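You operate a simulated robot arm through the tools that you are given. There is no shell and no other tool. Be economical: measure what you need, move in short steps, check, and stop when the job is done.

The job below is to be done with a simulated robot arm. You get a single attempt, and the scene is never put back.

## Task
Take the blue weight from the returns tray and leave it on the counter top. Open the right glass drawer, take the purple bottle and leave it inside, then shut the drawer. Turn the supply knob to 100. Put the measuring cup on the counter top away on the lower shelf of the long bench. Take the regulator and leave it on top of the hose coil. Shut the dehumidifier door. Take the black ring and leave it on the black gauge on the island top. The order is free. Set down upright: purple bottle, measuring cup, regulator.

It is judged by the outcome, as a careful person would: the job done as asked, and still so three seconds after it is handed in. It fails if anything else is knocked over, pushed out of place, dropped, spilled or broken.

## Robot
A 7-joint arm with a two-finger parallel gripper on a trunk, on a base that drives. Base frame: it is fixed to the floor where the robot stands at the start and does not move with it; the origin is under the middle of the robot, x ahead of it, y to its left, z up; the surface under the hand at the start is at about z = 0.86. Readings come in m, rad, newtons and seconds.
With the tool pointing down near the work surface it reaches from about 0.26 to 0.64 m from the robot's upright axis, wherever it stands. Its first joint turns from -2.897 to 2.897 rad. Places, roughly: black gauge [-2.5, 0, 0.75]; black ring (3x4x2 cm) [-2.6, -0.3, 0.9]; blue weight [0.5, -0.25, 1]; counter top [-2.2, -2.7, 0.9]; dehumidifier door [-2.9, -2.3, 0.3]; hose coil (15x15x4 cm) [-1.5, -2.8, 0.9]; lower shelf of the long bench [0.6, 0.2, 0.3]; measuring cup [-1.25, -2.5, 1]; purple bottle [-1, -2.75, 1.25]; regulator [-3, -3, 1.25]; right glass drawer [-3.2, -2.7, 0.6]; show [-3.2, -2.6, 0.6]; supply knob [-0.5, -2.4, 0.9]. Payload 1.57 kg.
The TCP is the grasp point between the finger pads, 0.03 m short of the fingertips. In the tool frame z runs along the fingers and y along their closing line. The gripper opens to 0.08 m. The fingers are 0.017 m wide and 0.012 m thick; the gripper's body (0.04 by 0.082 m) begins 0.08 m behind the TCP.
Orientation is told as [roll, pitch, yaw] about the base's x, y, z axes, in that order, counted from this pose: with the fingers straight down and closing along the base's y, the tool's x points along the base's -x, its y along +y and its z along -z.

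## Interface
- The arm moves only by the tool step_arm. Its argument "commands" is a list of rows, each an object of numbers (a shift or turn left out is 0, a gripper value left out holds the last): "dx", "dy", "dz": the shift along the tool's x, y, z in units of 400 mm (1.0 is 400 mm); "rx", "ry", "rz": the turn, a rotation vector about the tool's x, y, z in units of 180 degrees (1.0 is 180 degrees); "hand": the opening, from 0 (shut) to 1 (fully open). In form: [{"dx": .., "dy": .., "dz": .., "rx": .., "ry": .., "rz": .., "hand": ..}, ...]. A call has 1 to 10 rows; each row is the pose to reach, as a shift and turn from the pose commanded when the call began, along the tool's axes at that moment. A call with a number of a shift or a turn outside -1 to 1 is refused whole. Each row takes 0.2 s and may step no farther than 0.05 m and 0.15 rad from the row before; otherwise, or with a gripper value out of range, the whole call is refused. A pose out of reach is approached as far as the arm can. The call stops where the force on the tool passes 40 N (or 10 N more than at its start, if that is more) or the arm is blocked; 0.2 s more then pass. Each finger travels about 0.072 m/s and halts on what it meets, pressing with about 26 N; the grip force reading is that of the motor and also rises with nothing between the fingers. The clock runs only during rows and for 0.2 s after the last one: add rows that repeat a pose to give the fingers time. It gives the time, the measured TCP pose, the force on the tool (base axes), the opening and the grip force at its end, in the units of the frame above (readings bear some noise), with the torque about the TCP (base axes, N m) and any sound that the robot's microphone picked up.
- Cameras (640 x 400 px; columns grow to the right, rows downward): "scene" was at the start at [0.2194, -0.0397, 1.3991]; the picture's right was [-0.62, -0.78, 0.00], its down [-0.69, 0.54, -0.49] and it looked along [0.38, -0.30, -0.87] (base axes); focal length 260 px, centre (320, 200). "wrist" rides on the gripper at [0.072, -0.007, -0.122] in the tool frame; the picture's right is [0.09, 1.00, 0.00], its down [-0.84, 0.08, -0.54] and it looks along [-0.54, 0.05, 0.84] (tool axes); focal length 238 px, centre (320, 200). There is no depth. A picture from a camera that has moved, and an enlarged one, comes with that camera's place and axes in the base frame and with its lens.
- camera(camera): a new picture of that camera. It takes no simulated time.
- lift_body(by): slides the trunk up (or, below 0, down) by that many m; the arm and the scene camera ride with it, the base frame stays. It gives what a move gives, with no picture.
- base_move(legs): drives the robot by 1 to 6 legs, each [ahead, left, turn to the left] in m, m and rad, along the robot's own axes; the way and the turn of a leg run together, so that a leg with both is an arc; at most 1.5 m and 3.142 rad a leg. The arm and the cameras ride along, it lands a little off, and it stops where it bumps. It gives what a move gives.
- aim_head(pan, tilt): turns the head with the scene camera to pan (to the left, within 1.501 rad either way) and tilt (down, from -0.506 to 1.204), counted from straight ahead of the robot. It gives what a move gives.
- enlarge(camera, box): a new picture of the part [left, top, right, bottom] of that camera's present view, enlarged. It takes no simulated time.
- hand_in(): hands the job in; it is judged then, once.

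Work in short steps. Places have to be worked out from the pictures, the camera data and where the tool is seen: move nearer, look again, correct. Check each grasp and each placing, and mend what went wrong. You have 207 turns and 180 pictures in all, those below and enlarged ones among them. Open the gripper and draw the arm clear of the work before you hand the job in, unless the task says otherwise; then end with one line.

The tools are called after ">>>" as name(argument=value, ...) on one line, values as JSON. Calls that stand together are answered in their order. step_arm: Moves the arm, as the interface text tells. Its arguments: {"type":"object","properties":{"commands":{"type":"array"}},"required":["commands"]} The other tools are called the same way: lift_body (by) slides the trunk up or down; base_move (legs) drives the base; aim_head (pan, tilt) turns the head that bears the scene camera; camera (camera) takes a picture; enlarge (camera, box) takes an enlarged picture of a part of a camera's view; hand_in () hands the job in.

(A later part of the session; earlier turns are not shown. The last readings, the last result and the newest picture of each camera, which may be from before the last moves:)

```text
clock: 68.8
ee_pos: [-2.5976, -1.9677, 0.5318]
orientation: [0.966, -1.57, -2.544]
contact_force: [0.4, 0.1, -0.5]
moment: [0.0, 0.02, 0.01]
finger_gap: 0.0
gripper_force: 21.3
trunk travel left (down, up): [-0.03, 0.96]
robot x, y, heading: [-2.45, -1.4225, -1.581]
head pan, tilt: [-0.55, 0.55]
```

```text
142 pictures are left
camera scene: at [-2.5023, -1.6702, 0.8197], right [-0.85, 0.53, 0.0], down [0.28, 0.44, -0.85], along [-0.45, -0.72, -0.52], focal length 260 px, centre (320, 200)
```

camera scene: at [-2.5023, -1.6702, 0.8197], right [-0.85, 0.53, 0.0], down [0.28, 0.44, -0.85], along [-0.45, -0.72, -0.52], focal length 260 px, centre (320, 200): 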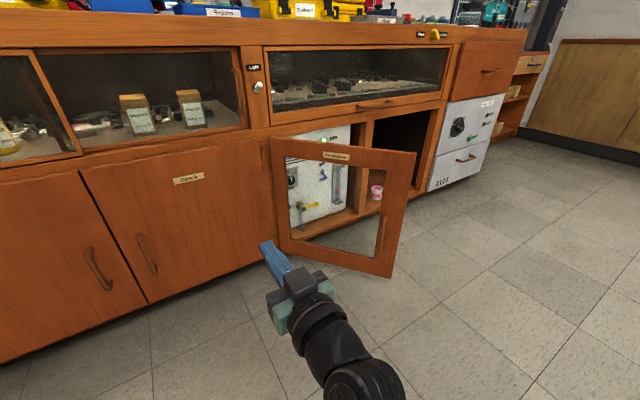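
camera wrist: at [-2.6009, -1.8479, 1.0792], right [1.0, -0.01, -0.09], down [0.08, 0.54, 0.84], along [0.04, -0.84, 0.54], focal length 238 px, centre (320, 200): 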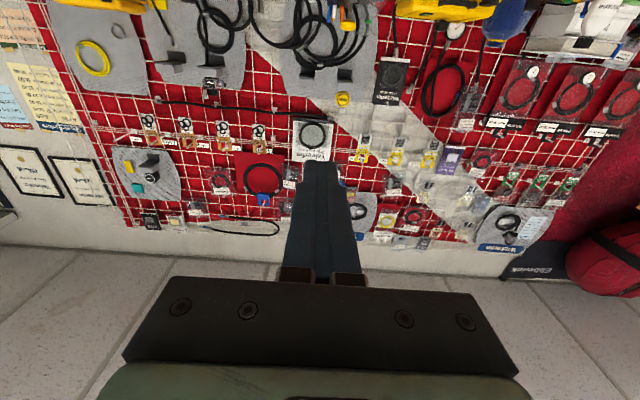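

Door spans z≈0.05–0.53; free rail at about [-3.10,-2.16]. I'll shift the base right and lower the tip to z≈0.42, just before the rail.

>>> base_move(legs=[[0, -0.5, 0]])

>>> step_arm(commands=[{"dx": 0.1}, {"dx": 0.2}, {"dx": 0.28}])

>>> camera(camera="scene")

>>> camera(camera="wrist")

```text
clock: 71.7
ee_pos: [-3.0906, -1.9663, 0.5322]
orientation: [0.927, -1.568, -2.501]
contact_force: [0.2, 0.0, 0.5]
moment: [0.02, 0.01, -0.01]
finger_gap: 0.0001
gripper_force: 21.2
trunk travel left (down, up): [-0.03, 0.96]
robot x, y, heading: [-2.9494, -1.4234, -1.579]
head pan, tilt: [-0.55, 0.55]
```

```text
clock: 72.5
ee_pos: [-3.0911, -1.9681, 0.4195]
orientation: [1.349, -1.57, -2.926]
contact_force: [-0.2, -0.1, 0.3]
moment: [-0.01, -0.01, -0.04]
finger_gap: 0.0002
gripper_force: 21.4
trunk travel left (down, up): [-0.03, 0.96]
robot x, y, heading: [-2.9501, -1.4216, -1.574]
head pan, tilt: [-0.55, 0.55]
```

```text
141 pictures are left
camera scene: at [-2.9985, -1.6675, 0.8197], right [-0.85, 0.52, 0.0], down [0.27, 0.44, -0.85], along [-0.45, -0.73, -0.52], focal length 260 px, centre (320, 200)
```

scene: 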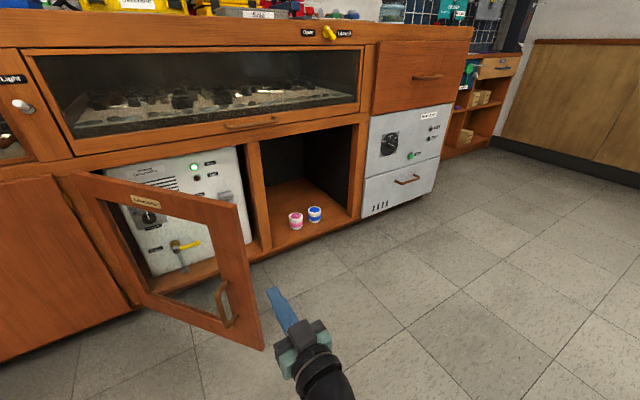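

```text
140 pictures are left
camera wrist: at [-3.0956, -1.8476, 0.3469], right [1.0, 0.0, -0.09], down [0.08, 0.54, 0.84], along [0.05, -0.84, 0.54], focal length 238 px, centre (320, 200)
```

wrist: 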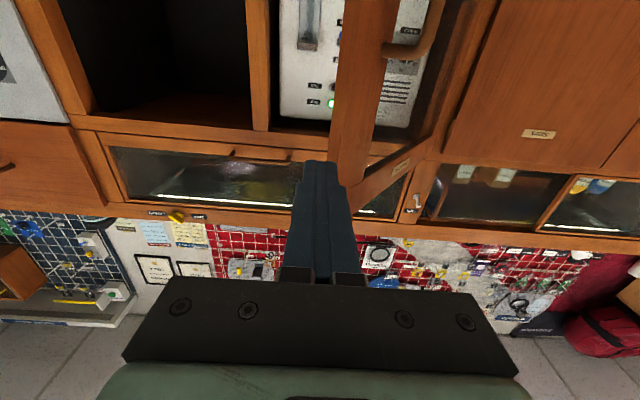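

The tip would pass just outside the door edge, so I'll shift +x 5 cm, then drive 0.15 m ahead to near contact.

>>> step_arm(commands=[{"dy": 0.06}, {"dy": 0.12}, {"dy": 0.13}])

>>> base_move(legs=[[0.15, 0, 0]])

>>> step_arm(commands=[{"dz": 0.05}, {"dz": 0.1}, {"dz": 0.15, "dy": -0.05}, {"dz": 0.2, "dy": -0.1}, {"dz": 0.25, "dy": -0.14}, {"dz": 0.3, "dy": -0.18}])

>>> camera(camera="scene")

```text
clock: 73.3
ee_pos: [-3.0394, -1.9679, 0.4183]
orientation: [1.355, -1.57, -2.929]
contact_force: [0.0, 0.0, 0.8]
moment: [-0.01, 0.01, -0.05]
finger_gap: 0.0002
gripper_force: 21.6
trunk travel left (down, up): [-0.03, 0.96]
robot x, y, heading: [-2.9468, -1.4195, -1.575]
head pan, tilt: [-0.55, 0.55]
```

```text
clock: 74.7
ee_pos: [-3.04, -2.1156, 0.4201]
orientation: [1.032, -1.567, -2.605]
contact_force: [0.6, -0.4, -0.1]
moment: [0.01, -0.02, -0.04]
finger_gap: 0.0
gripper_force: 21.0
trunk travel left (down, up): [-0.03, 0.96]
robot x, y, heading: [-2.9491, -1.5693, -1.57]
head pan, tilt: [-0.55, 0.55]
```

```text
clock: 76.1
ee_pos: [-3.1093, -2.2365, 0.4202]
orientation: [-0.317, -1.57, -1.248]
contact_force: [7.7, -5.0, 1.0]
moment: [-0.06, -0.03, 0.24]
finger_gap: 0.0001
gripper_force: 21.1
trunk travel left (down, up): [-0.03, 0.96]
robot x, y, heading: [-2.9495, -1.5718, -1.569]
head pan, tilt: [-0.55, 0.55]
```

```text
139 pictures are left
camera scene: at [-2.9986, -1.8152, 0.8198], right [-0.85, 0.52, 0.0], down [0.27, 0.44, -0.85], along [-0.45, -0.73, -0.52], focal length 260 px, centre (320, 200)
```

scene: 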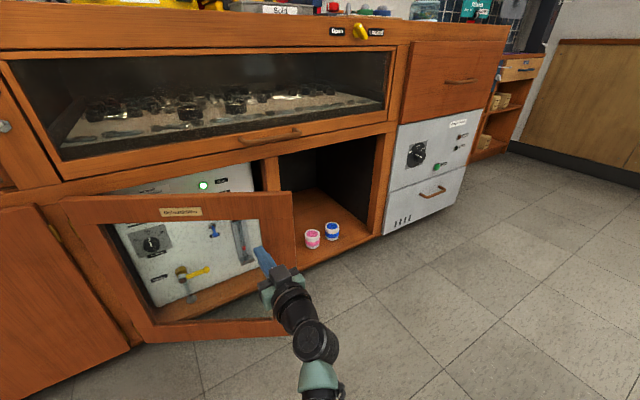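

The door is swinging. I'll keep pushing along the arc.

>>> step_arm(commands=[{"dz": 0.05, "dy": -0.03}, {"dz": 0.1, "dy": -0.05}, {"dz": 0.15, "dy": -0.07}, {"dz": 0.2, "dy": -0.09}, {"dz": 0.25, "dy": -0.1}, {"dz": 0.3, "dy": -0.11}])

>>> camera(camera="scene")

```text
clock: 77.5
ee_pos: [-3.1531, -2.3555, 0.4204]
orientation: [-2.621, -1.57, 1.06]
contact_force: [19.2, -3.4, 4.5]
moment: [-0.16, -0.12, 0.48]
finger_gap: 0.0
gripper_force: 20.8
trunk travel left (down, up): [-0.03, 0.96]
robot x, y, heading: [-2.9498, -1.5682, -1.576]
head pan, tilt: [-0.55, 0.55]
```

```text
138 pictures are left
camera scene: at [-2.9986, -1.8148, 0.8198], right [-0.85, 0.52, 0.0], down [0.27, 0.44, -0.85], along [-0.45, -0.73, -0.52], focal length 260 px, centre (320, 200)
```

scene: 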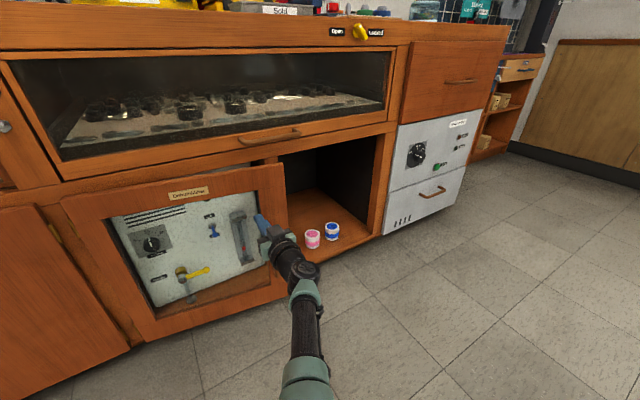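

Sideways force of 19 N: the tip is bearing on the rail's inner side. I'll relax toward +x slightly while pushing on.

>>> step_arm(commands=[{"dz": 0.04, "dy": 0.02}, {"dz": 0.09, "dy": 0.03}, {"dz": 0.14, "dy": 0.03}, {"dz": 0.19, "dy": 0.03}, {"dz": 0.24, "dy": 0.03}])

>>> camera(camera="scene")

```text
clock: 78.7
ee_pos: [-3.1327, -2.3821, 0.4335]
orientation: [0.846, -1.57, -2.421]
contact_force: [-0.3, -0.2, -1.5]
moment: [-0.03, 0.03, 0.0]
finger_gap: 0.0
gripper_force: 21.8
out of reach, approached as far as the arm can: row 2, 3, 4, 5
trunk travel left (down, up): [-0.03, 0.96]
robot x, y, heading: [-2.9485, -1.5694, -1.574]
head pan, tilt: [-0.55, 0.55]
```

```text
137 pictures are left
camera scene: at [-2.9991, -1.8152, 0.8196], right [-0.85, 0.53, 0.0], down [0.27, 0.44, -0.85], along [-0.45, -0.73, -0.52], focal length 260 px, centre (320, 200)
```

scene: 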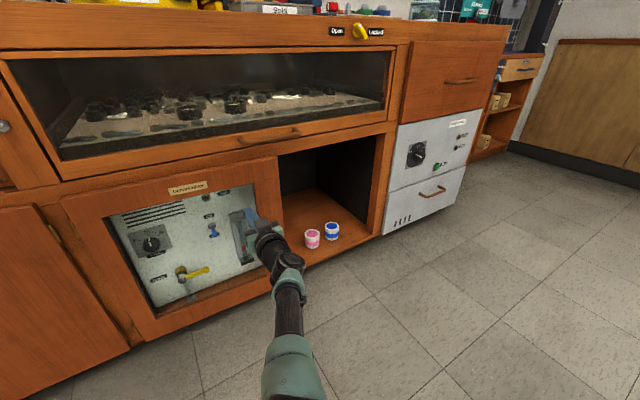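

Door nearly shut; arm at its limit. I'll draw back, shift onto the rail, advance the base, and push home.

>>> step_arm(commands=[{"dz": -0.1}, {"dz": -0.2}, {"dz": -0.25, "dy": -0.08}, {"dz": -0.25, "dy": -0.15}, {"dz": -0.25, "dy": -0.19, "dx": 0.03}])

>>> base_move(legs=[[0.14, 0, 0]])

>>> camera(camera="scene")

```text
clock: 79.9
ee_pos: [-3.2094, -2.2797, 0.4213]
orientation: [0.952, -1.569, -2.522]
contact_force: [-0.2, 0.3, 0.7]
moment: [0.04, 0.04, -0.02]
finger_gap: 0.0
gripper_force: 21.2
trunk travel left (down, up): [-0.03, 0.96]
robot x, y, heading: [-2.9464, -1.5708, -1.579]
head pan, tilt: [-0.55, 0.55]
```

```text
clock: 81.2
ee_pos: [-3.2105, -2.4094, 0.4235]
orientation: [2.184, -1.567, 2.538]
contact_force: [0.9, 4.9, 1.4]
moment: [-0.03, 0.0, 0.04]
finger_gap: 0.0
gripper_force: 21.7
trunk travel left (down, up): [-0.03, 0.96]
robot x, y, heading: [-2.9479, -1.7004, -1.576]
head pan, tilt: [-0.55, 0.55]
stopped in leg 1: the force on the tool passed its limit at 281 N (the readings are from after the stop); the commanded pose is now the measured one
```

```text
136 pictures are left
camera scene: at [-2.9993, -1.9479, 0.8197], right [-0.85, 0.53, 0.0], down [0.27, 0.44, -0.85], along [-0.45, -0.73, -0.52], focal length 260 px, centre (320, 200)
```

scene: 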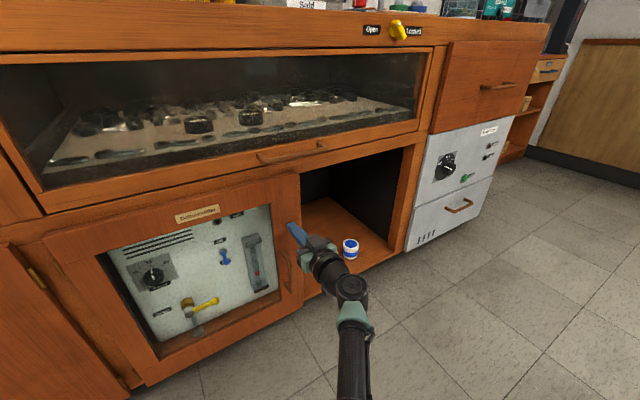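

A hard contact stopped the base; let me enlarge to see whether the door is closed.

>>> enlarge(camera="scene", box=[200, 140, 360, 320])

>>> camera(camera="wrist")

```text
2.22 times, centred on (280, 230) of scene
camera zoom: at [-2.9993, -1.9479, 0.8197], right [-0.85, 0.53, 0.0], down [0.27, 0.44, -0.85], along [-0.45, -0.73, -0.52], focal length 578 px, centre (409, 133)
```

zoom: 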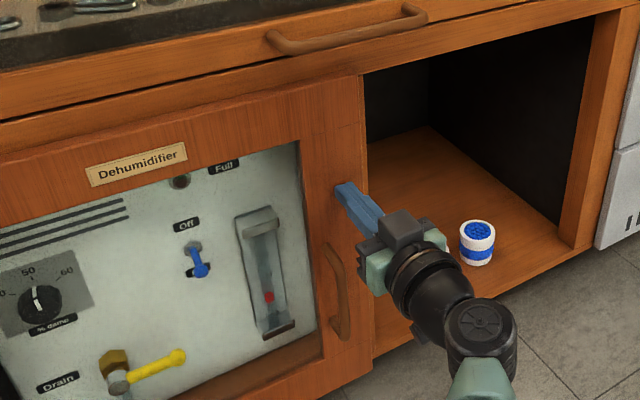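

```text
134 pictures are left
camera wrist: at [-3.2171, -2.2891, 0.3492], right [1.0, 0.01, -0.09], down [0.07, 0.54, 0.84], along [0.05, -0.84, 0.54], focal length 238 px, centre (320, 200)
```

wrist: 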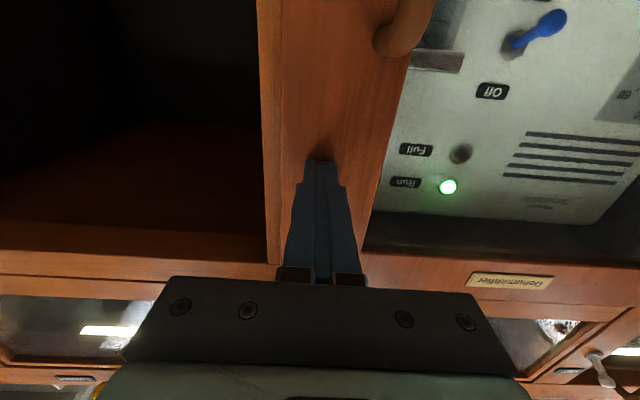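

Tip is on the rail and the door looks flush. I'll press gently to confirm it's seated.

>>> step_arm(commands=[{"dz": 0.01}, {"dz": 0.02}, {"dz": 0.03}, {"dz": 0.04}])

>>> step_arm(commands=[{"dz": -0.1}, {"dz": -0.2}])

>>> enlarge(camera="scene", box=[20, 140, 340, 390])

```text
clock: 81.6
ee_pos: [-3.2113, -2.4093, 0.4217]
orientation: [2.405, -1.564, 2.318]
contact_force: [3.7, 10.8, 3.9]
moment: [-0.08, 0.02, 0.05]
finger_gap: 0.0001
gripper_force: 21.2
trunk travel left (down, up): [-0.03, 0.96]
robot x, y, heading: [-2.9505, -1.6988, -1.573]
head pan, tilt: [-0.55, 0.55]
stopped in row 1: the force on the tool passed its limit at 51 N (the readings are from after the stop); the commanded pose is now the measured one
```

```text
clock: 82.2
ee_pos: [-3.2122, -2.3298, 0.4207]
orientation: [1.854, -1.569, 2.869]
contact_force: [0.3, 0.3, 0.6]
moment: [0.01, -0.02, 0.03]
finger_gap: 0.0001
gripper_force: 21.3
trunk travel left (down, up): [-0.03, 0.96]
robot x, y, heading: [-2.9508, -1.7041, -1.571]
head pan, tilt: [-0.55, 0.55]
```

```text
1.60 times, centred on (180, 265) of scene
camera zoom: at [-2.9993, -1.9477, 0.8197], right [-0.85, 0.53, 0.0], down [0.27, 0.44, -0.85], along [-0.45, -0.73, -0.52], focal length 416 px, centre (544, 96)
```

zoom: 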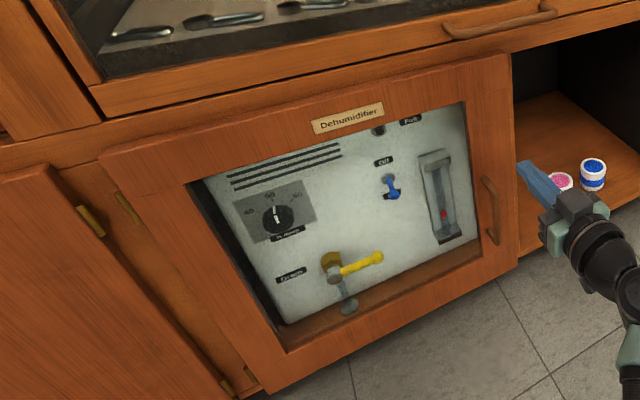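

Door is shut (solid stop). Now the right glass drawer: inspect latch and handle.

>>> enlarge(camera="scene", box=[330, 0, 470, 90])

>>> enlarge(camera="scene", box=[220, 110, 360, 200])

```text
4.44 times, centred on (400, 45) of scene
camera zoom: at [-2.9993, -1.9477, 0.8197], right [-0.85, 0.53, 0.0], down [0.27, 0.44, -0.85], along [-0.45, -0.73, -0.52], focal length 1156 px, centre (-36, 889)
```

zoom: 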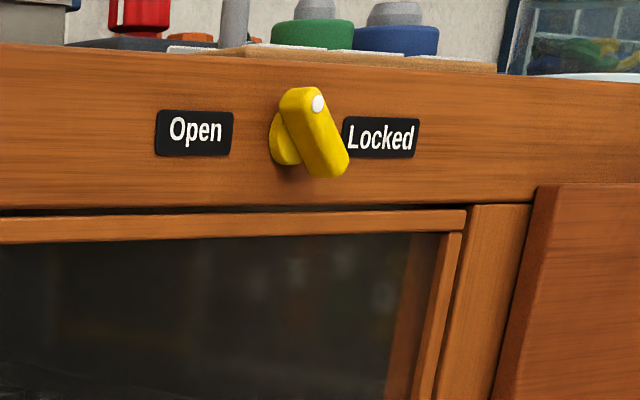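

```text
4.44 times, centred on (290, 155) of scene
camera zoom: at [-2.9993, -1.9477, 0.8197], right [-0.85, 0.53, 0.0], down [0.27, 0.44, -0.85], along [-0.45, -0.73, -0.52], focal length 1156 px, centre (453, 400)
```

zoom: 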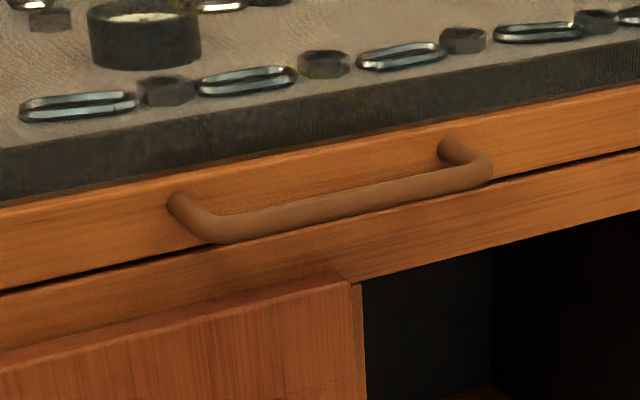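

I need a frontal view of the latch (near [-3.5,-2.44,0.84]). I'll back off slightly, raise the trunk and shift right.

>>> base_move(legs=[[-0.15, 0, 0], [0, -0.5, 0]])

>>> lift_body(by=0.4)

>>> aim_head(pan=-0.1, tilt=0.6)

>>> camera(camera="scene")

```text
clock: 86.1
ee_pos: [-3.7088, -2.1794, 0.421]
orientation: [1.793, -1.569, 2.937]
contact_force: [0.0, 0.3, 0.3]
moment: [0.0, -0.01, 0.0]
finger_gap: 0.0002
gripper_force: 21.4
trunk travel left (down, up): [-0.03, 0.96]
robot x, y, heading: [-3.4511, -1.5497, -1.568]
head pan, tilt: [-0.55, 0.55]
```

```text
clock: 90.0
ee_pos: [-3.7089, -2.1792, 0.8187]
orientation: [1.787, -1.567, 2.943]
contact_force: [-0.3, -0.4, 0.1]
moment: [-0.02, 0.0, 0.01]
finger_gap: 0.0001
gripper_force: 21.3
trunk travel left (down, up): [-0.43, 0.56]
robot x, y, heading: [-3.4498, -1.5504, -1.565]
head pan, tilt: [-0.55, 0.55]
```

```text
clock: 90.9
ee_pos: [-3.7075, -2.1797, 0.8207]
orientation: [1.79, -1.567, 2.938]
contact_force: [0.2, 0.1, -0.7]
moment: [0.0, 0.02, 0.01]
finger_gap: 0.0
gripper_force: 21.1
trunk travel left (down, up): [-0.43, 0.56]
robot x, y, heading: [-3.4522, -1.5537, -1.568]
head pan, tilt: [-0.099, 0.6]
```

```text
130 pictures are left
camera scene: at [-3.4595, -1.8072, 1.2152], right [-1.0, 0.1, 0.0], down [0.05, 0.56, -0.83], along [-0.08, -0.82, -0.56], focal length 260 px, centre (320, 200)
```

scene: 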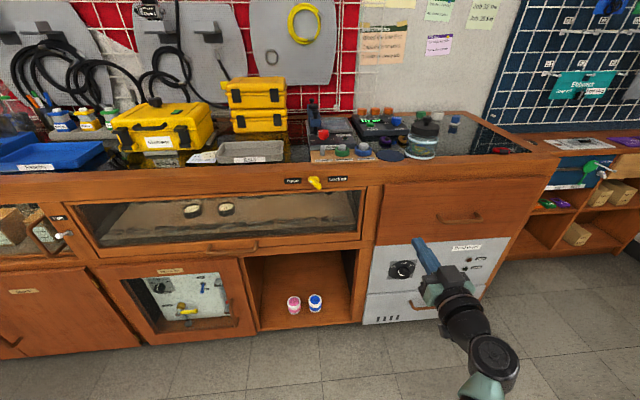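

>>> enlarge(camera="scene", box=[270, 155, 370, 217])

>>> enlarge(camera="scene", box=[60, 160, 400, 340])

```text
6.40 times, centred on (320, 186) of scene
camera zoom: at [-3.4595, -1.8072, 1.2152], right [-1.0, 0.1, 0.0], down [0.05, 0.56, -0.83], along [-0.08, -0.82, -0.56], focal length 1664 px, centre (320, 290)
```

zoom: 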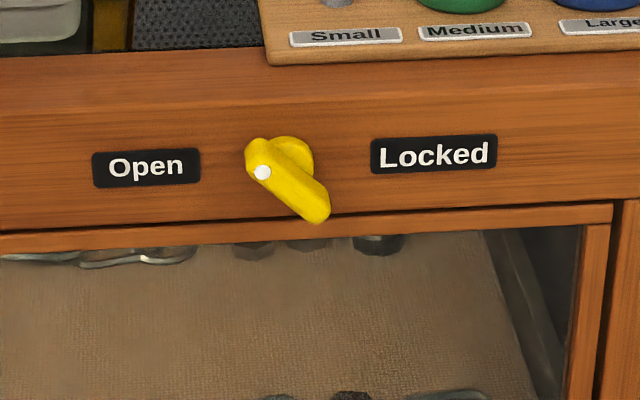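

```text
1.88 times, centred on (230, 250) of scene
camera zoom: at [-3.4595, -1.8072, 1.2152], right [-1.0, 0.1, 0.0], down [0.05, 0.56, -0.83], along [-0.08, -0.82, -0.56], focal length 490 px, centre (489, 106)
```

zoom: 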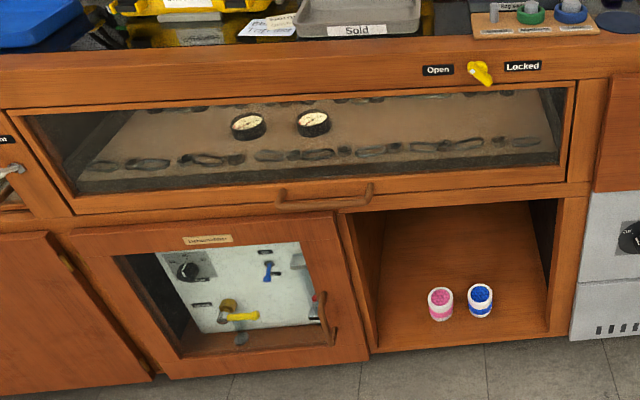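

The white dot points to Open, so it should be unlocked. Handle bar is around [-3.235,-2.445,0.605]. I'll align in front of it, rolling the tool 90° so the fingers close vertically.

>>> base_move(legs=[[0, 0.32, 0]])

>>> lift_body(by=-0.21)

>>> step_arm(commands=[{"dy": 0.1, "rz": 0.045}, {"dy": 0.2, "rz": 0.09}, {"dy": 0.3, "rz": 0.135}, {"dy": 0.36, "rz": 0.18}, {"dy": 0.4, "rz": 0.225}, {"dy": 0.4, "rz": 0.27}, {"dy": 0.4, "rz": 0.315}, {"dy": 0.4, "rz": 0.36}, {"dy": 0.4, "rz": 0.405}, {"dy": 0.4, "rz": 0.45}])

>>> step_arm(commands=[{"rz": 0.03, "hand": 0.6}, {"rz": 0.05, "hand": 0.6}, {"rz": 0.05, "hand": 0.6}, {"rz": 0.05, "hand": 0.6}])

>>> camera(camera="scene")

>>> camera(camera="wrist")

```text
clock: 93.0
ee_pos: [-3.3866, -2.1789, 0.8207]
orientation: [1.784, -1.567, 2.948]
contact_force: [-0.8, -0.3, -1.4]
moment: [-0.01, 0.01, -0.04]
finger_gap: 0.0001
gripper_force: 21.9
trunk travel left (down, up): [-0.43, 0.56]
robot x, y, heading: [-3.127, -1.5484, -1.57]
head pan, tilt: [-0.099, 0.6]
```

```text
clock: 95.3
ee_pos: [-3.386, -2.1781, 0.6107]
orientation: [1.789, -1.566, 2.942]
contact_force: [0.0, 0.4, -0.8]
moment: [0.01, 0.01, -0.01]
finger_gap: 0.0
gripper_force: 21.5
trunk travel left (down, up): [-0.22, 0.77]
robot x, y, heading: [-3.1262, -1.5469, -1.568]
head pan, tilt: [-0.099, 0.6]
```

```text
clock: 97.5
ee_pos: [-3.2264, -2.1745, 0.6117]
orientation: [1.571, -0.152, -3.122]
contact_force: [0.1, 0.3, -0.8]
moment: [-0.01, -0.02, -0.01]
finger_gap: 0.0002
gripper_force: 21.8
trunk travel left (down, up): [-0.22, 0.77]
robot x, y, heading: [-3.1296, -1.5476, -1.567]
head pan, tilt: [-0.099, 0.6]
```

```text
clock: 98.5
ee_pos: [-3.2253, -2.1759, 0.6111]
orientation: [1.57, 0.003, -3.122]
contact_force: [-0.6, 0.8, 0.0]
moment: [0.01, 0.02, 0.0]
finger_gap: 0.048
gripper_force: 0.1
trunk travel left (down, up): [-0.22, 0.77]
robot x, y, heading: [-3.1294, -1.5487, -1.565]
head pan, tilt: [-0.099, 0.6]
```

```text
127 pictures are left
camera scene: at [-3.1372, -1.8059, 1.0052], right [-1.0, 0.09, 0.0], down [0.05, 0.56, -0.83], along [-0.08, -0.82, -0.56], focal length 260 px, centre (320, 200)
```

scene: 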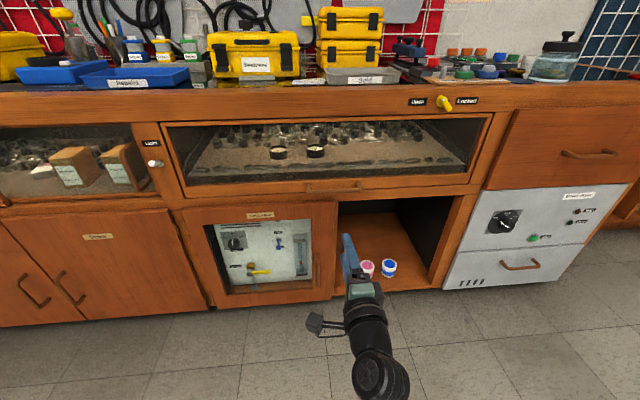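

```text
126 pictures are left
camera wrist: at [-3.1548, -2.0532, 0.6031], right [0.09, 0.0, 1.0], down [-0.85, 0.53, 0.07], along [-0.52, -0.85, 0.05], focal length 238 px, centre (320, 200)
```

wrist: 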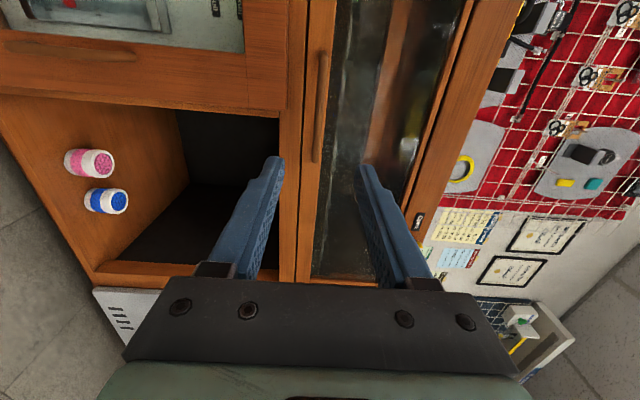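

Handle projects right between the fingers. I'll drive ahead 0.19 m, then close the rest with the arm.

>>> base_move(legs=[[0.19, 0, 0]])

>>> camera(camera="wrist")

>>> enlarge(camera="scene", box=[260, 180, 420, 300])

```text
clock: 100.0
ee_pos: [-3.2265, -2.3629, 0.6105]
orientation: [1.57, 0.004, -3.123]
contact_force: [0.4, -0.1, 0.2]
moment: [-0.03, 0.03, -0.02]
finger_gap: 0.0479
gripper_force: 0.1
trunk travel left (down, up): [-0.22, 0.77]
robot x, y, heading: [-3.1236, -1.7396, -1.57]
head pan, tilt: [-0.099, 0.6]
```

```text
125 pictures are left
camera wrist: at [-3.1548, -2.2417, 0.6032], right [0.09, 0.0, 1.0], down [-0.85, 0.53, 0.07], along [-0.53, -0.85, 0.05], focal length 238 px, centre (320, 200)
```

wrist: 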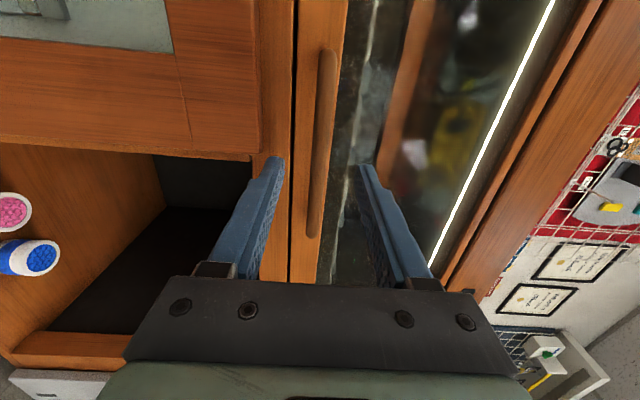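

```text
3.33 times, centred on (340, 240) of scene
camera zoom: at [-3.1368, -1.9943, 1.0052], right [-1.0, 0.1, 0.0], down [0.05, 0.56, -0.83], along [-0.08, -0.82, -0.56], focal length 867 px, centre (253, 67)
```

zoom: 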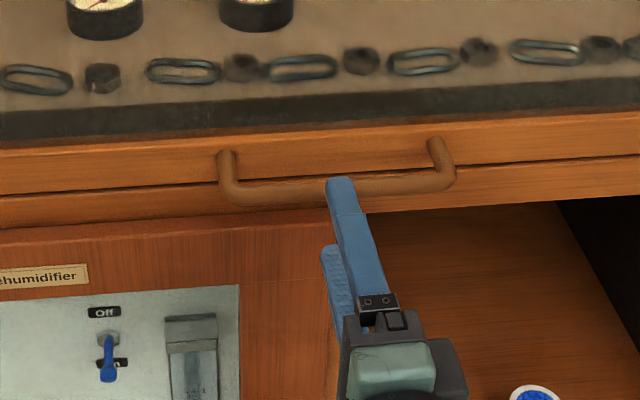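

Aligned. Advance ~5 cm slowly and close.

>>> step_arm(commands=[{"dz": 0.05}, {"dz": 0.1}, {"dz": 0.13}, {"dz": 0.15}])

>>> camera(camera="wrist")

```text
clock: 101.0
ee_pos: [-3.2259, -2.4255, 0.6102]
orientation: [1.57, 0.003, -3.123]
contact_force: [-0.1, -0.5, 0.8]
moment: [-0.02, -0.01, 0.0]
finger_gap: 0.048
gripper_force: 0.0
trunk travel left (down, up): [-0.22, 0.77]
robot x, y, heading: [-3.1277, -1.742, -1.569]
head pan, tilt: [-0.099, 0.6]
```

```text
123 pictures are left
camera wrist: at [-3.1543, -2.3019, 0.6035], right [0.09, 0.0, 1.0], down [-0.85, 0.53, 0.07], along [-0.53, -0.85, 0.05], focal length 238 px, centre (320, 200)
```

wrist: 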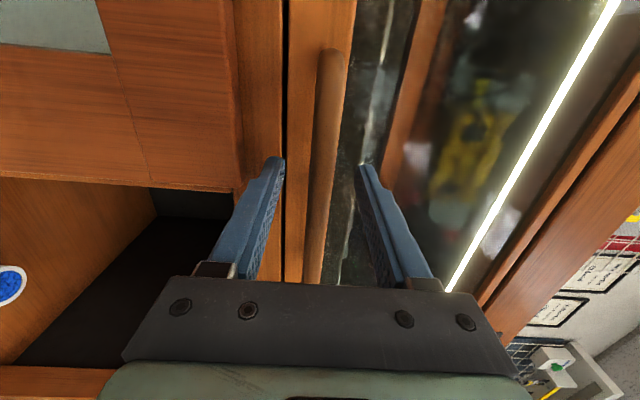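

Tips should be around the bar now with no contact; close the fingers.

>>> step_arm(commands=[{"dz": 0.01, "hand": 0.3}, {"dz": 0.01, "hand": 0.0}, {"dz": 0.01, "hand": 0.0}, {"dz": 0.01, "hand": 0.0}])

>>> enlarge(camera="scene", box=[260, 160, 420, 280])

```text
clock: 102.0
ee_pos: [-3.225, -2.4282, 0.6101]
orientation: [1.571, 0.005, -3.125]
contact_force: [-0.3, -1.3, -1.5]
moment: [-0.01, 0.14, 0.05]
finger_gap: 0.013
gripper_force: 29.2
trunk travel left (down, up): [-0.22, 0.77]
robot x, y, heading: [-3.1284, -1.738, -1.566]
head pan, tilt: [-0.099, 0.6]
```

```text
3.33 times, centred on (340, 220) of scene
camera zoom: at [-3.1368, -1.9946, 1.0051], right [-1.0, 0.1, 0.0], down [0.05, 0.56, -0.82], along [-0.08, -0.82, -0.57], focal length 867 px, centre (253, 133)
```

zoom: 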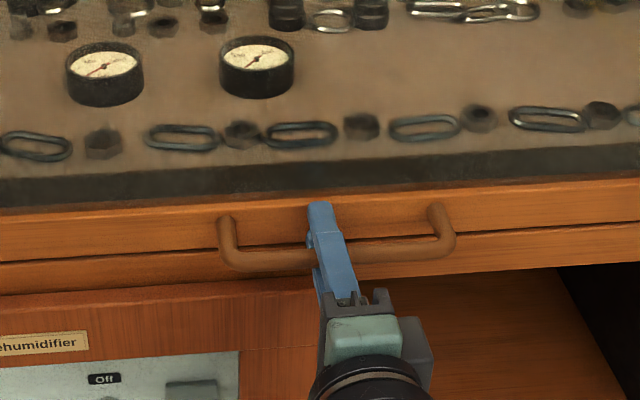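

Bar gripped (13 mm). Pull gently with the arm.

>>> step_arm(commands=[{"dz": -0.02}, {"dz": -0.05}, {"dz": -0.08}, {"dz": -0.12}, {"dz": -0.16}, {"dz": -0.2}])

>>> camera(camera="scene")

```text
clock: 103.4
ee_pos: [-3.224, -2.3474, 0.6092]
orientation: [1.571, 0.003, -3.119]
contact_force: [8.0, 1.2, -2.6]
moment: [0.0, 0.14, -0.93]
finger_gap: 0.0129
gripper_force: 29.6
trunk travel left (down, up): [-0.22, 0.77]
robot x, y, heading: [-3.1262, -1.7362, -1.57]
head pan, tilt: [-0.099, 0.6]
```

```text
121 pictures are left
camera scene: at [-3.1363, -1.9945, 1.0051], right [-1.0, 0.1, 0.0], down [0.05, 0.56, -0.82], along [-0.08, -0.82, -0.57], focal length 260 px, centre (320, 200)
```

scene: 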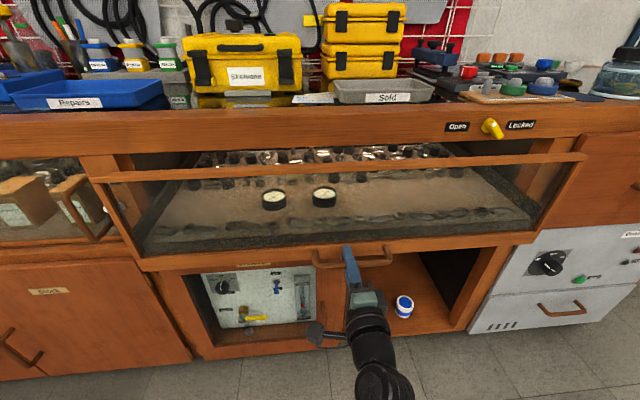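

Drawer slides. I'll pull another 0.2 m with the base.

>>> base_move(legs=[[-0.2, 0, 0]])

>>> camera(camera="scene")

```text
clock: 105.0
ee_pos: [-3.2247, -2.1509, 0.6103]
orientation: [1.57, 0.002, -3.12]
contact_force: [23.0, 1.7, -0.9]
moment: [-0.04, 0.07, -0.09]
finger_gap: 0.0127
gripper_force: 29.4
trunk travel left (down, up): [-0.22, 0.77]
robot x, y, heading: [-3.1307, -1.5399, -1.572]
head pan, tilt: [-0.099, 0.6]
```

```text
120 pictures are left
camera scene: at [-3.1376, -1.798, 1.0052], right [-0.99, 0.1, 0.0], down [0.06, 0.56, -0.83], along [-0.08, -0.82, -0.56], focal length 260 px, centre (320, 200)
```

scene: 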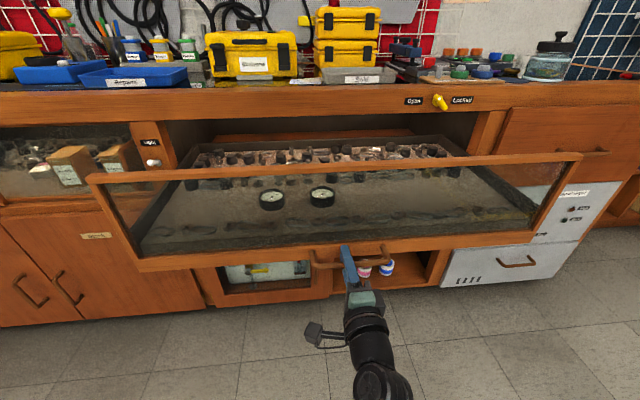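

Drawer is out about 0.28 m. Release the handle, back off, raise the trunk and look inside.

>>> step_arm(commands=[{"hand": 0.6}, {"hand": 0.6}, {"hand": 0.6}, {"dz": -0.1}, {"dz": -0.2}, {"dz": -0.3}])

>>> base_move(legs=[[-0.2, 0, 0]])

>>> lift_body(by=0.4)

>>> lift_body(by=0.2)

>>> camera(camera="scene")

```text
clock: 106.4
ee_pos: [-3.2269, -2.0286, 0.6109]
orientation: [1.57, 0.001, -3.119]
contact_force: [-0.4, 0.2, -0.2]
moment: [-0.01, 0.01, -0.01]
finger_gap: 0.0477
gripper_force: 0.0
trunk travel left (down, up): [-0.22, 0.77]
robot x, y, heading: [-3.129, -1.5425, -1.577]
head pan, tilt: [-0.099, 0.6]
```

```text
clock: 108.0
ee_pos: [-3.2253, -1.8327, 0.612]
orientation: [1.569, 0.004, -3.116]
contact_force: [1.5, 0.4, 0.7]
moment: [0.02, 0.03, -0.01]
finger_gap: 0.0481
gripper_force: 0.0
trunk travel left (down, up): [-0.22, 0.77]
robot x, y, heading: [-3.1262, -1.3438, -1.568]
head pan, tilt: [-0.099, 0.6]
```

```text
clock: 111.8
ee_pos: [-3.2247, -1.8322, 1.0117]
orientation: [1.57, 0.005, -3.115]
contact_force: [-0.5, -1.0, -0.3]
moment: [0.0, -0.01, -0.02]
finger_gap: 0.0478
gripper_force: 0.0
trunk travel left (down, up): [-0.62, 0.37]
robot x, y, heading: [-3.1254, -1.3437, -1.567]
head pan, tilt: [-0.099, 0.6]
```

```text
clock: 114.0
ee_pos: [-3.2253, -1.8331, 1.211]
orientation: [1.569, 0.004, -3.115]
contact_force: [0.2, 0.5, 0.4]
moment: [0.01, 0.01, 0.0]
finger_gap: 0.0481
gripper_force: 0.0
trunk travel left (down, up): [-0.82, 0.17]
robot x, y, heading: [-3.1262, -1.3458, -1.571]
head pan, tilt: [-0.099, 0.6]
```

```text
119 pictures are left
camera scene: at [-3.1375, -1.6009, 1.6051], right [-1.0, 0.1, 0.0], down [0.06, 0.56, -0.83], along [-0.08, -0.82, -0.56], focal length 260 px, centre (320, 200)
```

scene: 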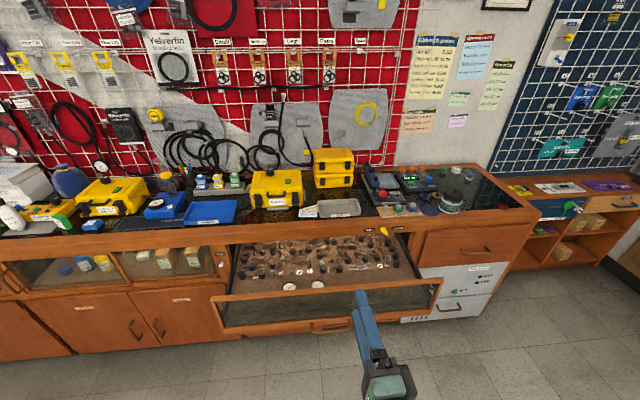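

Free sand area in the drawer right of the gauges. Regulator triangulates to [-3.02,-2.87,1.25], too deep to reach with the drawer open, so the bottle goes first. Drive left to the bottle.

>>> base_move(legs=[[0, 1.1, 0], [0, 1.0, 0]])

>>> aim_head(pan=0.0, tilt=0.35)

>>> camera(camera="scene")

```text
clock: 124.6
ee_pos: [-1.0963, -1.8444, 1.2107]
orientation: [1.567, 0.003, -3.127]
contact_force: [0.2, 0.5, 0.4]
moment: [-0.03, -0.01, 0.04]
finger_gap: 0.0479
gripper_force: 0.1
trunk travel left (down, up): [-0.82, 0.17]
robot x, y, heading: [-0.9914, -1.3565, -1.583]
head pan, tilt: [-0.099, 0.6]
```

```text
clock: 125.3
ee_pos: [-1.0965, -1.8448, 1.2119]
orientation: [1.57, 0.003, -3.126]
contact_force: [0.1, 0.3, -1.4]
moment: [0.0, 0.03, 0.0]
finger_gap: 0.0479
gripper_force: 0.0
trunk travel left (down, up): [-0.82, 0.17]
robot x, y, heading: [-0.9877, -1.3579, -1.579]
head pan, tilt: [0.0, 0.351]
```

```text
118 pictures are left
camera scene: at [-0.9958, -1.6189, 1.6279], right [-1.0, 0.01, 0.0], down [0.0, 0.34, -0.94], along [-0.01, -0.94, -0.34], focal length 260 px, centre (320, 200)
```

scene: 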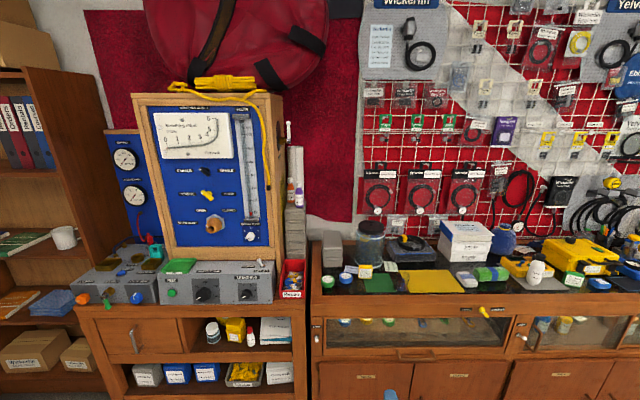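

>>> enlarge(camera="scene", box=[240, 150, 480, 310])

>>> enlarge(camera="scene", box=[60, 180, 320, 340])

```text
2.50 times, centred on (360, 230) of scene
camera zoom: at [-0.9958, -1.6189, 1.6279], right [-1.0, 0.01, 0.0], down [0.0, 0.34, -0.94], along [-0.01, -0.94, -0.34], focal length 650 px, centre (220, 125)
```

zoom: 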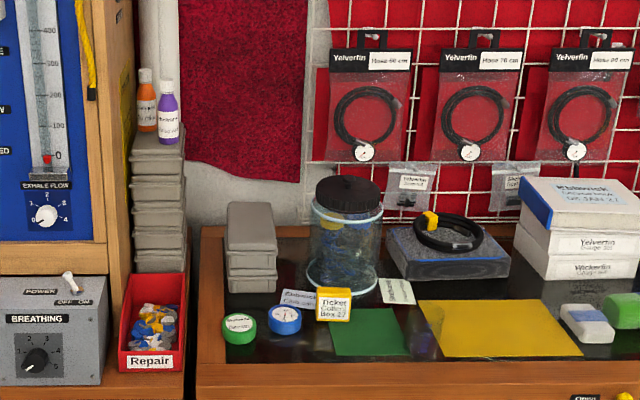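

```text
2.46 times, centred on (190, 260) of scene
camera zoom: at [-0.9958, -1.6189, 1.6279], right [-1.0, 0.01, 0.0], down [0.0, 0.34, -0.94], along [-0.01, -0.94, -0.34], focal length 640 px, centre (640, 52)
```

zoom: 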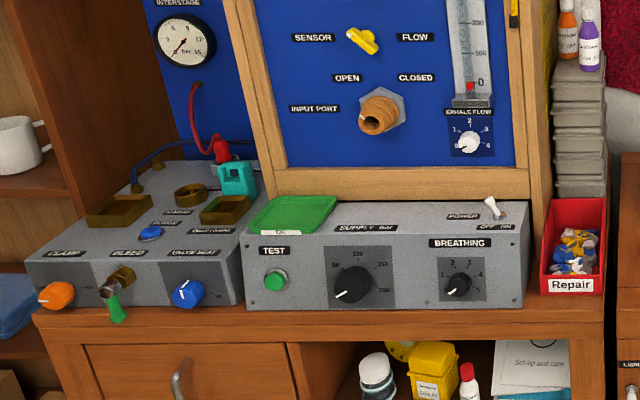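

Bottle (purple) stands in front of an orange one on the grey stack. The cup isn't obvious; I'll enlarge where it's expected.

>>> enlarge(camera="scene", box=[330, 215, 430, 300])

>>> enlarge(camera="scene", box=[275, 165, 335, 240])

>>> enlarge(camera="scene", box=[170, 260, 250, 310])

```text
4.71 times, centred on (380, 258) of scene
camera zoom: at [-0.9958, -1.6189, 1.6279], right [-1.0, 0.01, 0.0], down [0.0, 0.34, -0.94], along [-0.01, -0.94, -0.34], focal length 1224 px, centre (38, -71)
```

zoom: 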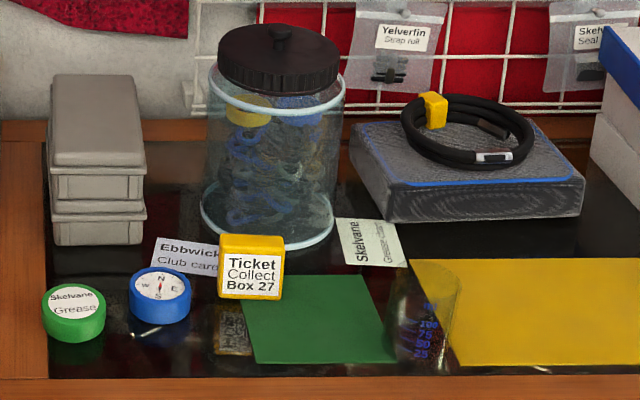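

```text
5.33 times, centred on (305, 202) of scene
camera zoom: at [-0.9958, -1.6189, 1.6279], right [-1.0, 0.01, 0.0], down [0.0, 0.34, -0.94], along [-0.01, -0.94, -0.34], focal length 1387 px, centre (400, 187)
```

zoom: 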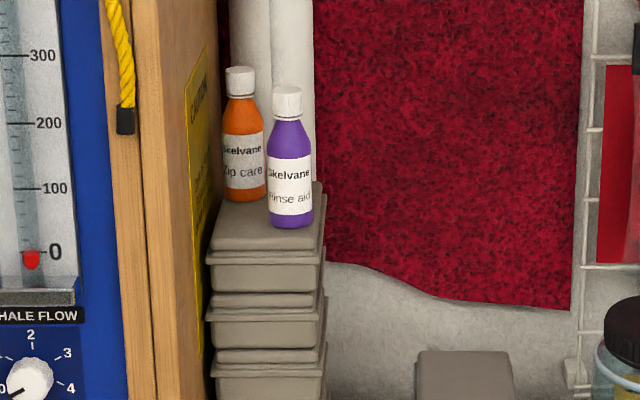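

```text
8.00 times, centred on (210, 285) of scene
camera zoom: at [-0.9958, -1.6189, 1.6279], right [-1.0, 0.01, 0.0], down [0.0, 0.34, -0.94], along [-0.01, -0.94, -0.34], focal length 2080 px, centre (1200, -480)
```

zoom: 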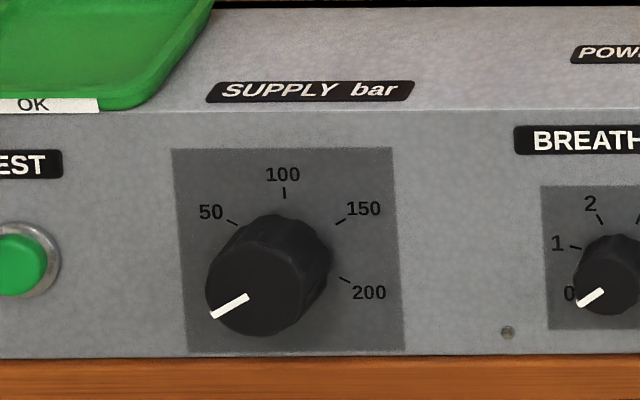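

Found: clear measuring cup at about [-1.355,-2.535] between green and yellow mats; bottle base at [-0.912,-2.746,1.188], ~4 cm dia, 12 cm tall; supply knob at 0 with 100 at top. For the bottle I'll use a forward-down tilted grasp with the camera on the upper side; roll another 90°.

>>> step_arm(commands=[{"rz": 0.045}, {"rz": 0.09}, {"rz": 0.135}, {"rz": 0.18}, {"rz": 0.225}, {"rz": 0.27}, {"rz": 0.315}, {"rz": 0.36}, {"rz": 0.405}, {"rz": 0.45}])

>>> step_arm(commands=[{"rz": 0.04}, {"rz": 0.05}, {"rz": 0.05, "ry": 0}])

>>> camera(camera="wrist")

```text
clock: 127.5
ee_pos: [-1.0955, -1.8442, 1.211]
orientation: [1.562, 1.419, -3.136]
contact_force: [-0.6, -0.4, -0.7]
moment: [-0.01, 0.0, 0.01]
finger_gap: 0.048
gripper_force: 0.0
trunk travel left (down, up): [-0.82, 0.17]
robot x, y, heading: [-0.9944, -1.3538, -1.582]
head pan, tilt: [0.0, 0.351]
```

```text
clock: 128.3
ee_pos: [-1.0944, -1.8445, 1.2115]
orientation: [-1.229, 1.568, 0.355]
contact_force: [0.2, -0.8, -0.7]
moment: [-0.05, -0.02, -0.01]
finger_gap: 0.0481
gripper_force: 0.1
trunk travel left (down, up): [-0.82, 0.17]
robot x, y, heading: [-0.9901, -1.3582, -1.58]
head pan, tilt: [0.0, 0.351]
```

```text
112 pictures are left
camera wrist: at [-1.0892, -1.7239, 1.2823], right [-1.0, -0.01, 0.09], down [-0.08, 0.54, -0.84], along [-0.04, -0.84, -0.54], focal length 238 px, centre (320, 200)
```

wrist: 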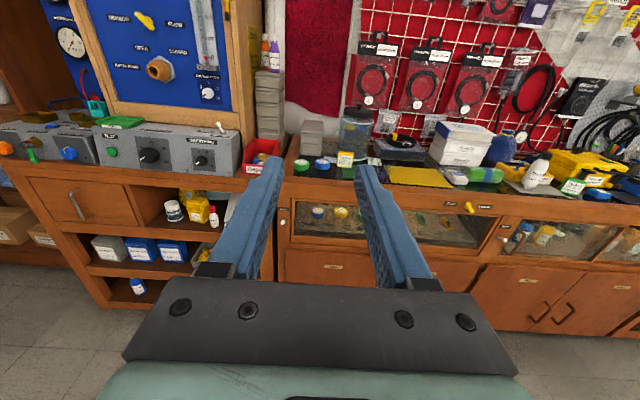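

Works: camera now on top. I'll tilt the tool 45° down, open more, and drive closer to the bottle.

>>> step_arm(commands=[{"ry": -0.045, "hand": 0.7}, {"ry": -0.09}, {"ry": -0.135}, {"ry": -0.18}, {"ry": -0.225}, {"ry": -0.25}])

>>> lift_body(by=0.13)

>>> base_move(legs=[[0.55, 0.12, 0]])

>>> camera(camera="wrist")

>>> camera(camera="scene")

```text
clock: 129.8
ee_pos: [-1.095, -1.8439, 1.2109]
orientation: [-0.003, 0.782, 1.58]
contact_force: [0.2, -0.7, -0.1]
moment: [-0.01, 0.0, -0.06]
finger_gap: 0.0562
gripper_force: 0.0
trunk travel left (down, up): [-0.82, 0.17]
robot x, y, heading: [-0.99, -1.3583, -1.585]
head pan, tilt: [0.0, 0.351]
```

```text
clock: 131.3
ee_pos: [-1.0941, -1.8449, 1.3411]
orientation: [-0.003, 0.783, 1.582]
contact_force: [0.1, -0.2, -0.6]
moment: [0.0, 0.03, 0.0]
finger_gap: 0.0559
gripper_force: 0.1
trunk travel left (down, up): [-0.95, 0.04]
robot x, y, heading: [-0.9941, -1.354, -1.585]
head pan, tilt: [0.0, 0.351]
```

```text
clock: 134.5
ee_pos: [-0.9762, -2.3924, 1.3405]
orientation: [-0.004, 0.785, 1.585]
contact_force: [-0.4, -0.2, 0.4]
moment: [0.01, -0.04, 0.0]
finger_gap: 0.0562
gripper_force: 0.1
trunk travel left (down, up): [-0.95, 0.04]
robot x, y, heading: [-0.8695, -1.9048, -1.579]
head pan, tilt: [0.0, 0.351]
```

```text
111 pictures are left
camera wrist: at [-0.9686, -2.3583, 1.4777], right [-0.99, -0.08, 0.06], down [-0.09, 0.97, -0.21], along [-0.04, -0.21, -0.98], focal length 238 px, centre (320, 200)
```

wrist: 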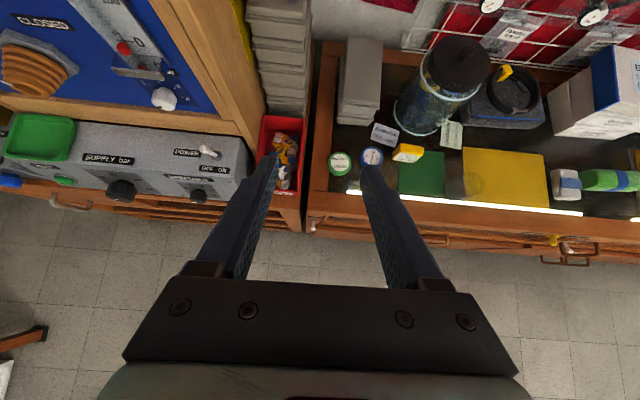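

```text
110 pictures are left
camera scene: at [-0.8769, -2.1658, 1.758], right [-1.0, 0.01, 0.0], down [0.0, 0.34, -0.94], along [-0.01, -0.94, -0.34], focal length 260 px, centre (320, 200)
```

scene: 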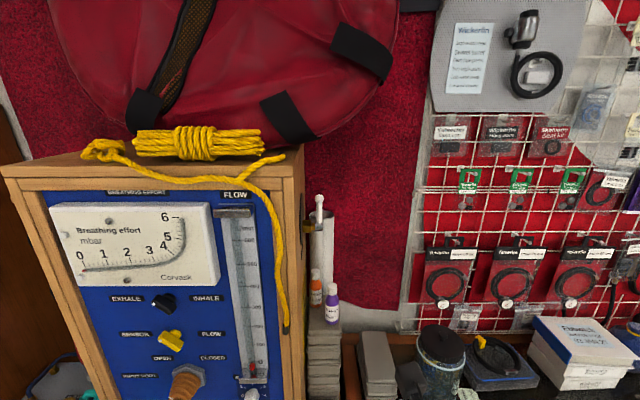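

Bottle confirmed near [-0.915,-2.74, base 1.19]. Advance base 0.1 m, then position 10 cm short along the tool line.

>>> base_move(legs=[[0.1, 0, 0]])

>>> enlarge(camera="scene", box=[270, 240, 400, 400])

```text
clock: 135.7
ee_pos: [-0.9757, -2.4934, 1.3394]
orientation: [-0.004, 0.785, 1.584]
contact_force: [0.3, -0.1, 0.7]
moment: [-0.02, -0.01, 0.03]
finger_gap: 0.0558
gripper_force: 0.0
trunk travel left (down, up): [-0.95, 0.04]
robot x, y, heading: [-0.8734, -2.0082, -1.581]
head pan, tilt: [0.0, 0.351]
```

```text
2.50 times, centred on (335, 320) of scene
camera zoom: at [-0.8776, -2.2653, 1.7581], right [-1.0, 0.01, 0.0], down [0.0, 0.34, -0.94], along [-0.01, -0.94, -0.34], focal length 650 px, centre (282, -100)
```

zoom: 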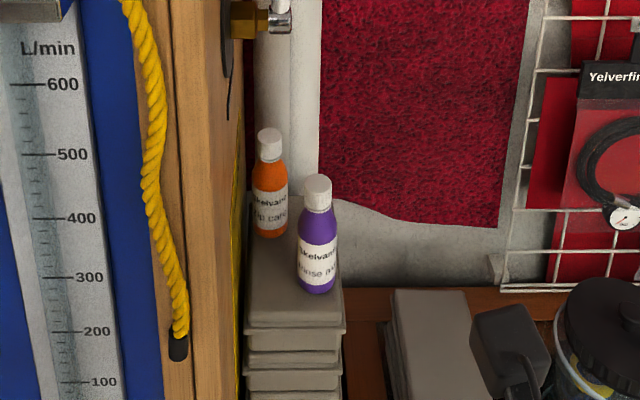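

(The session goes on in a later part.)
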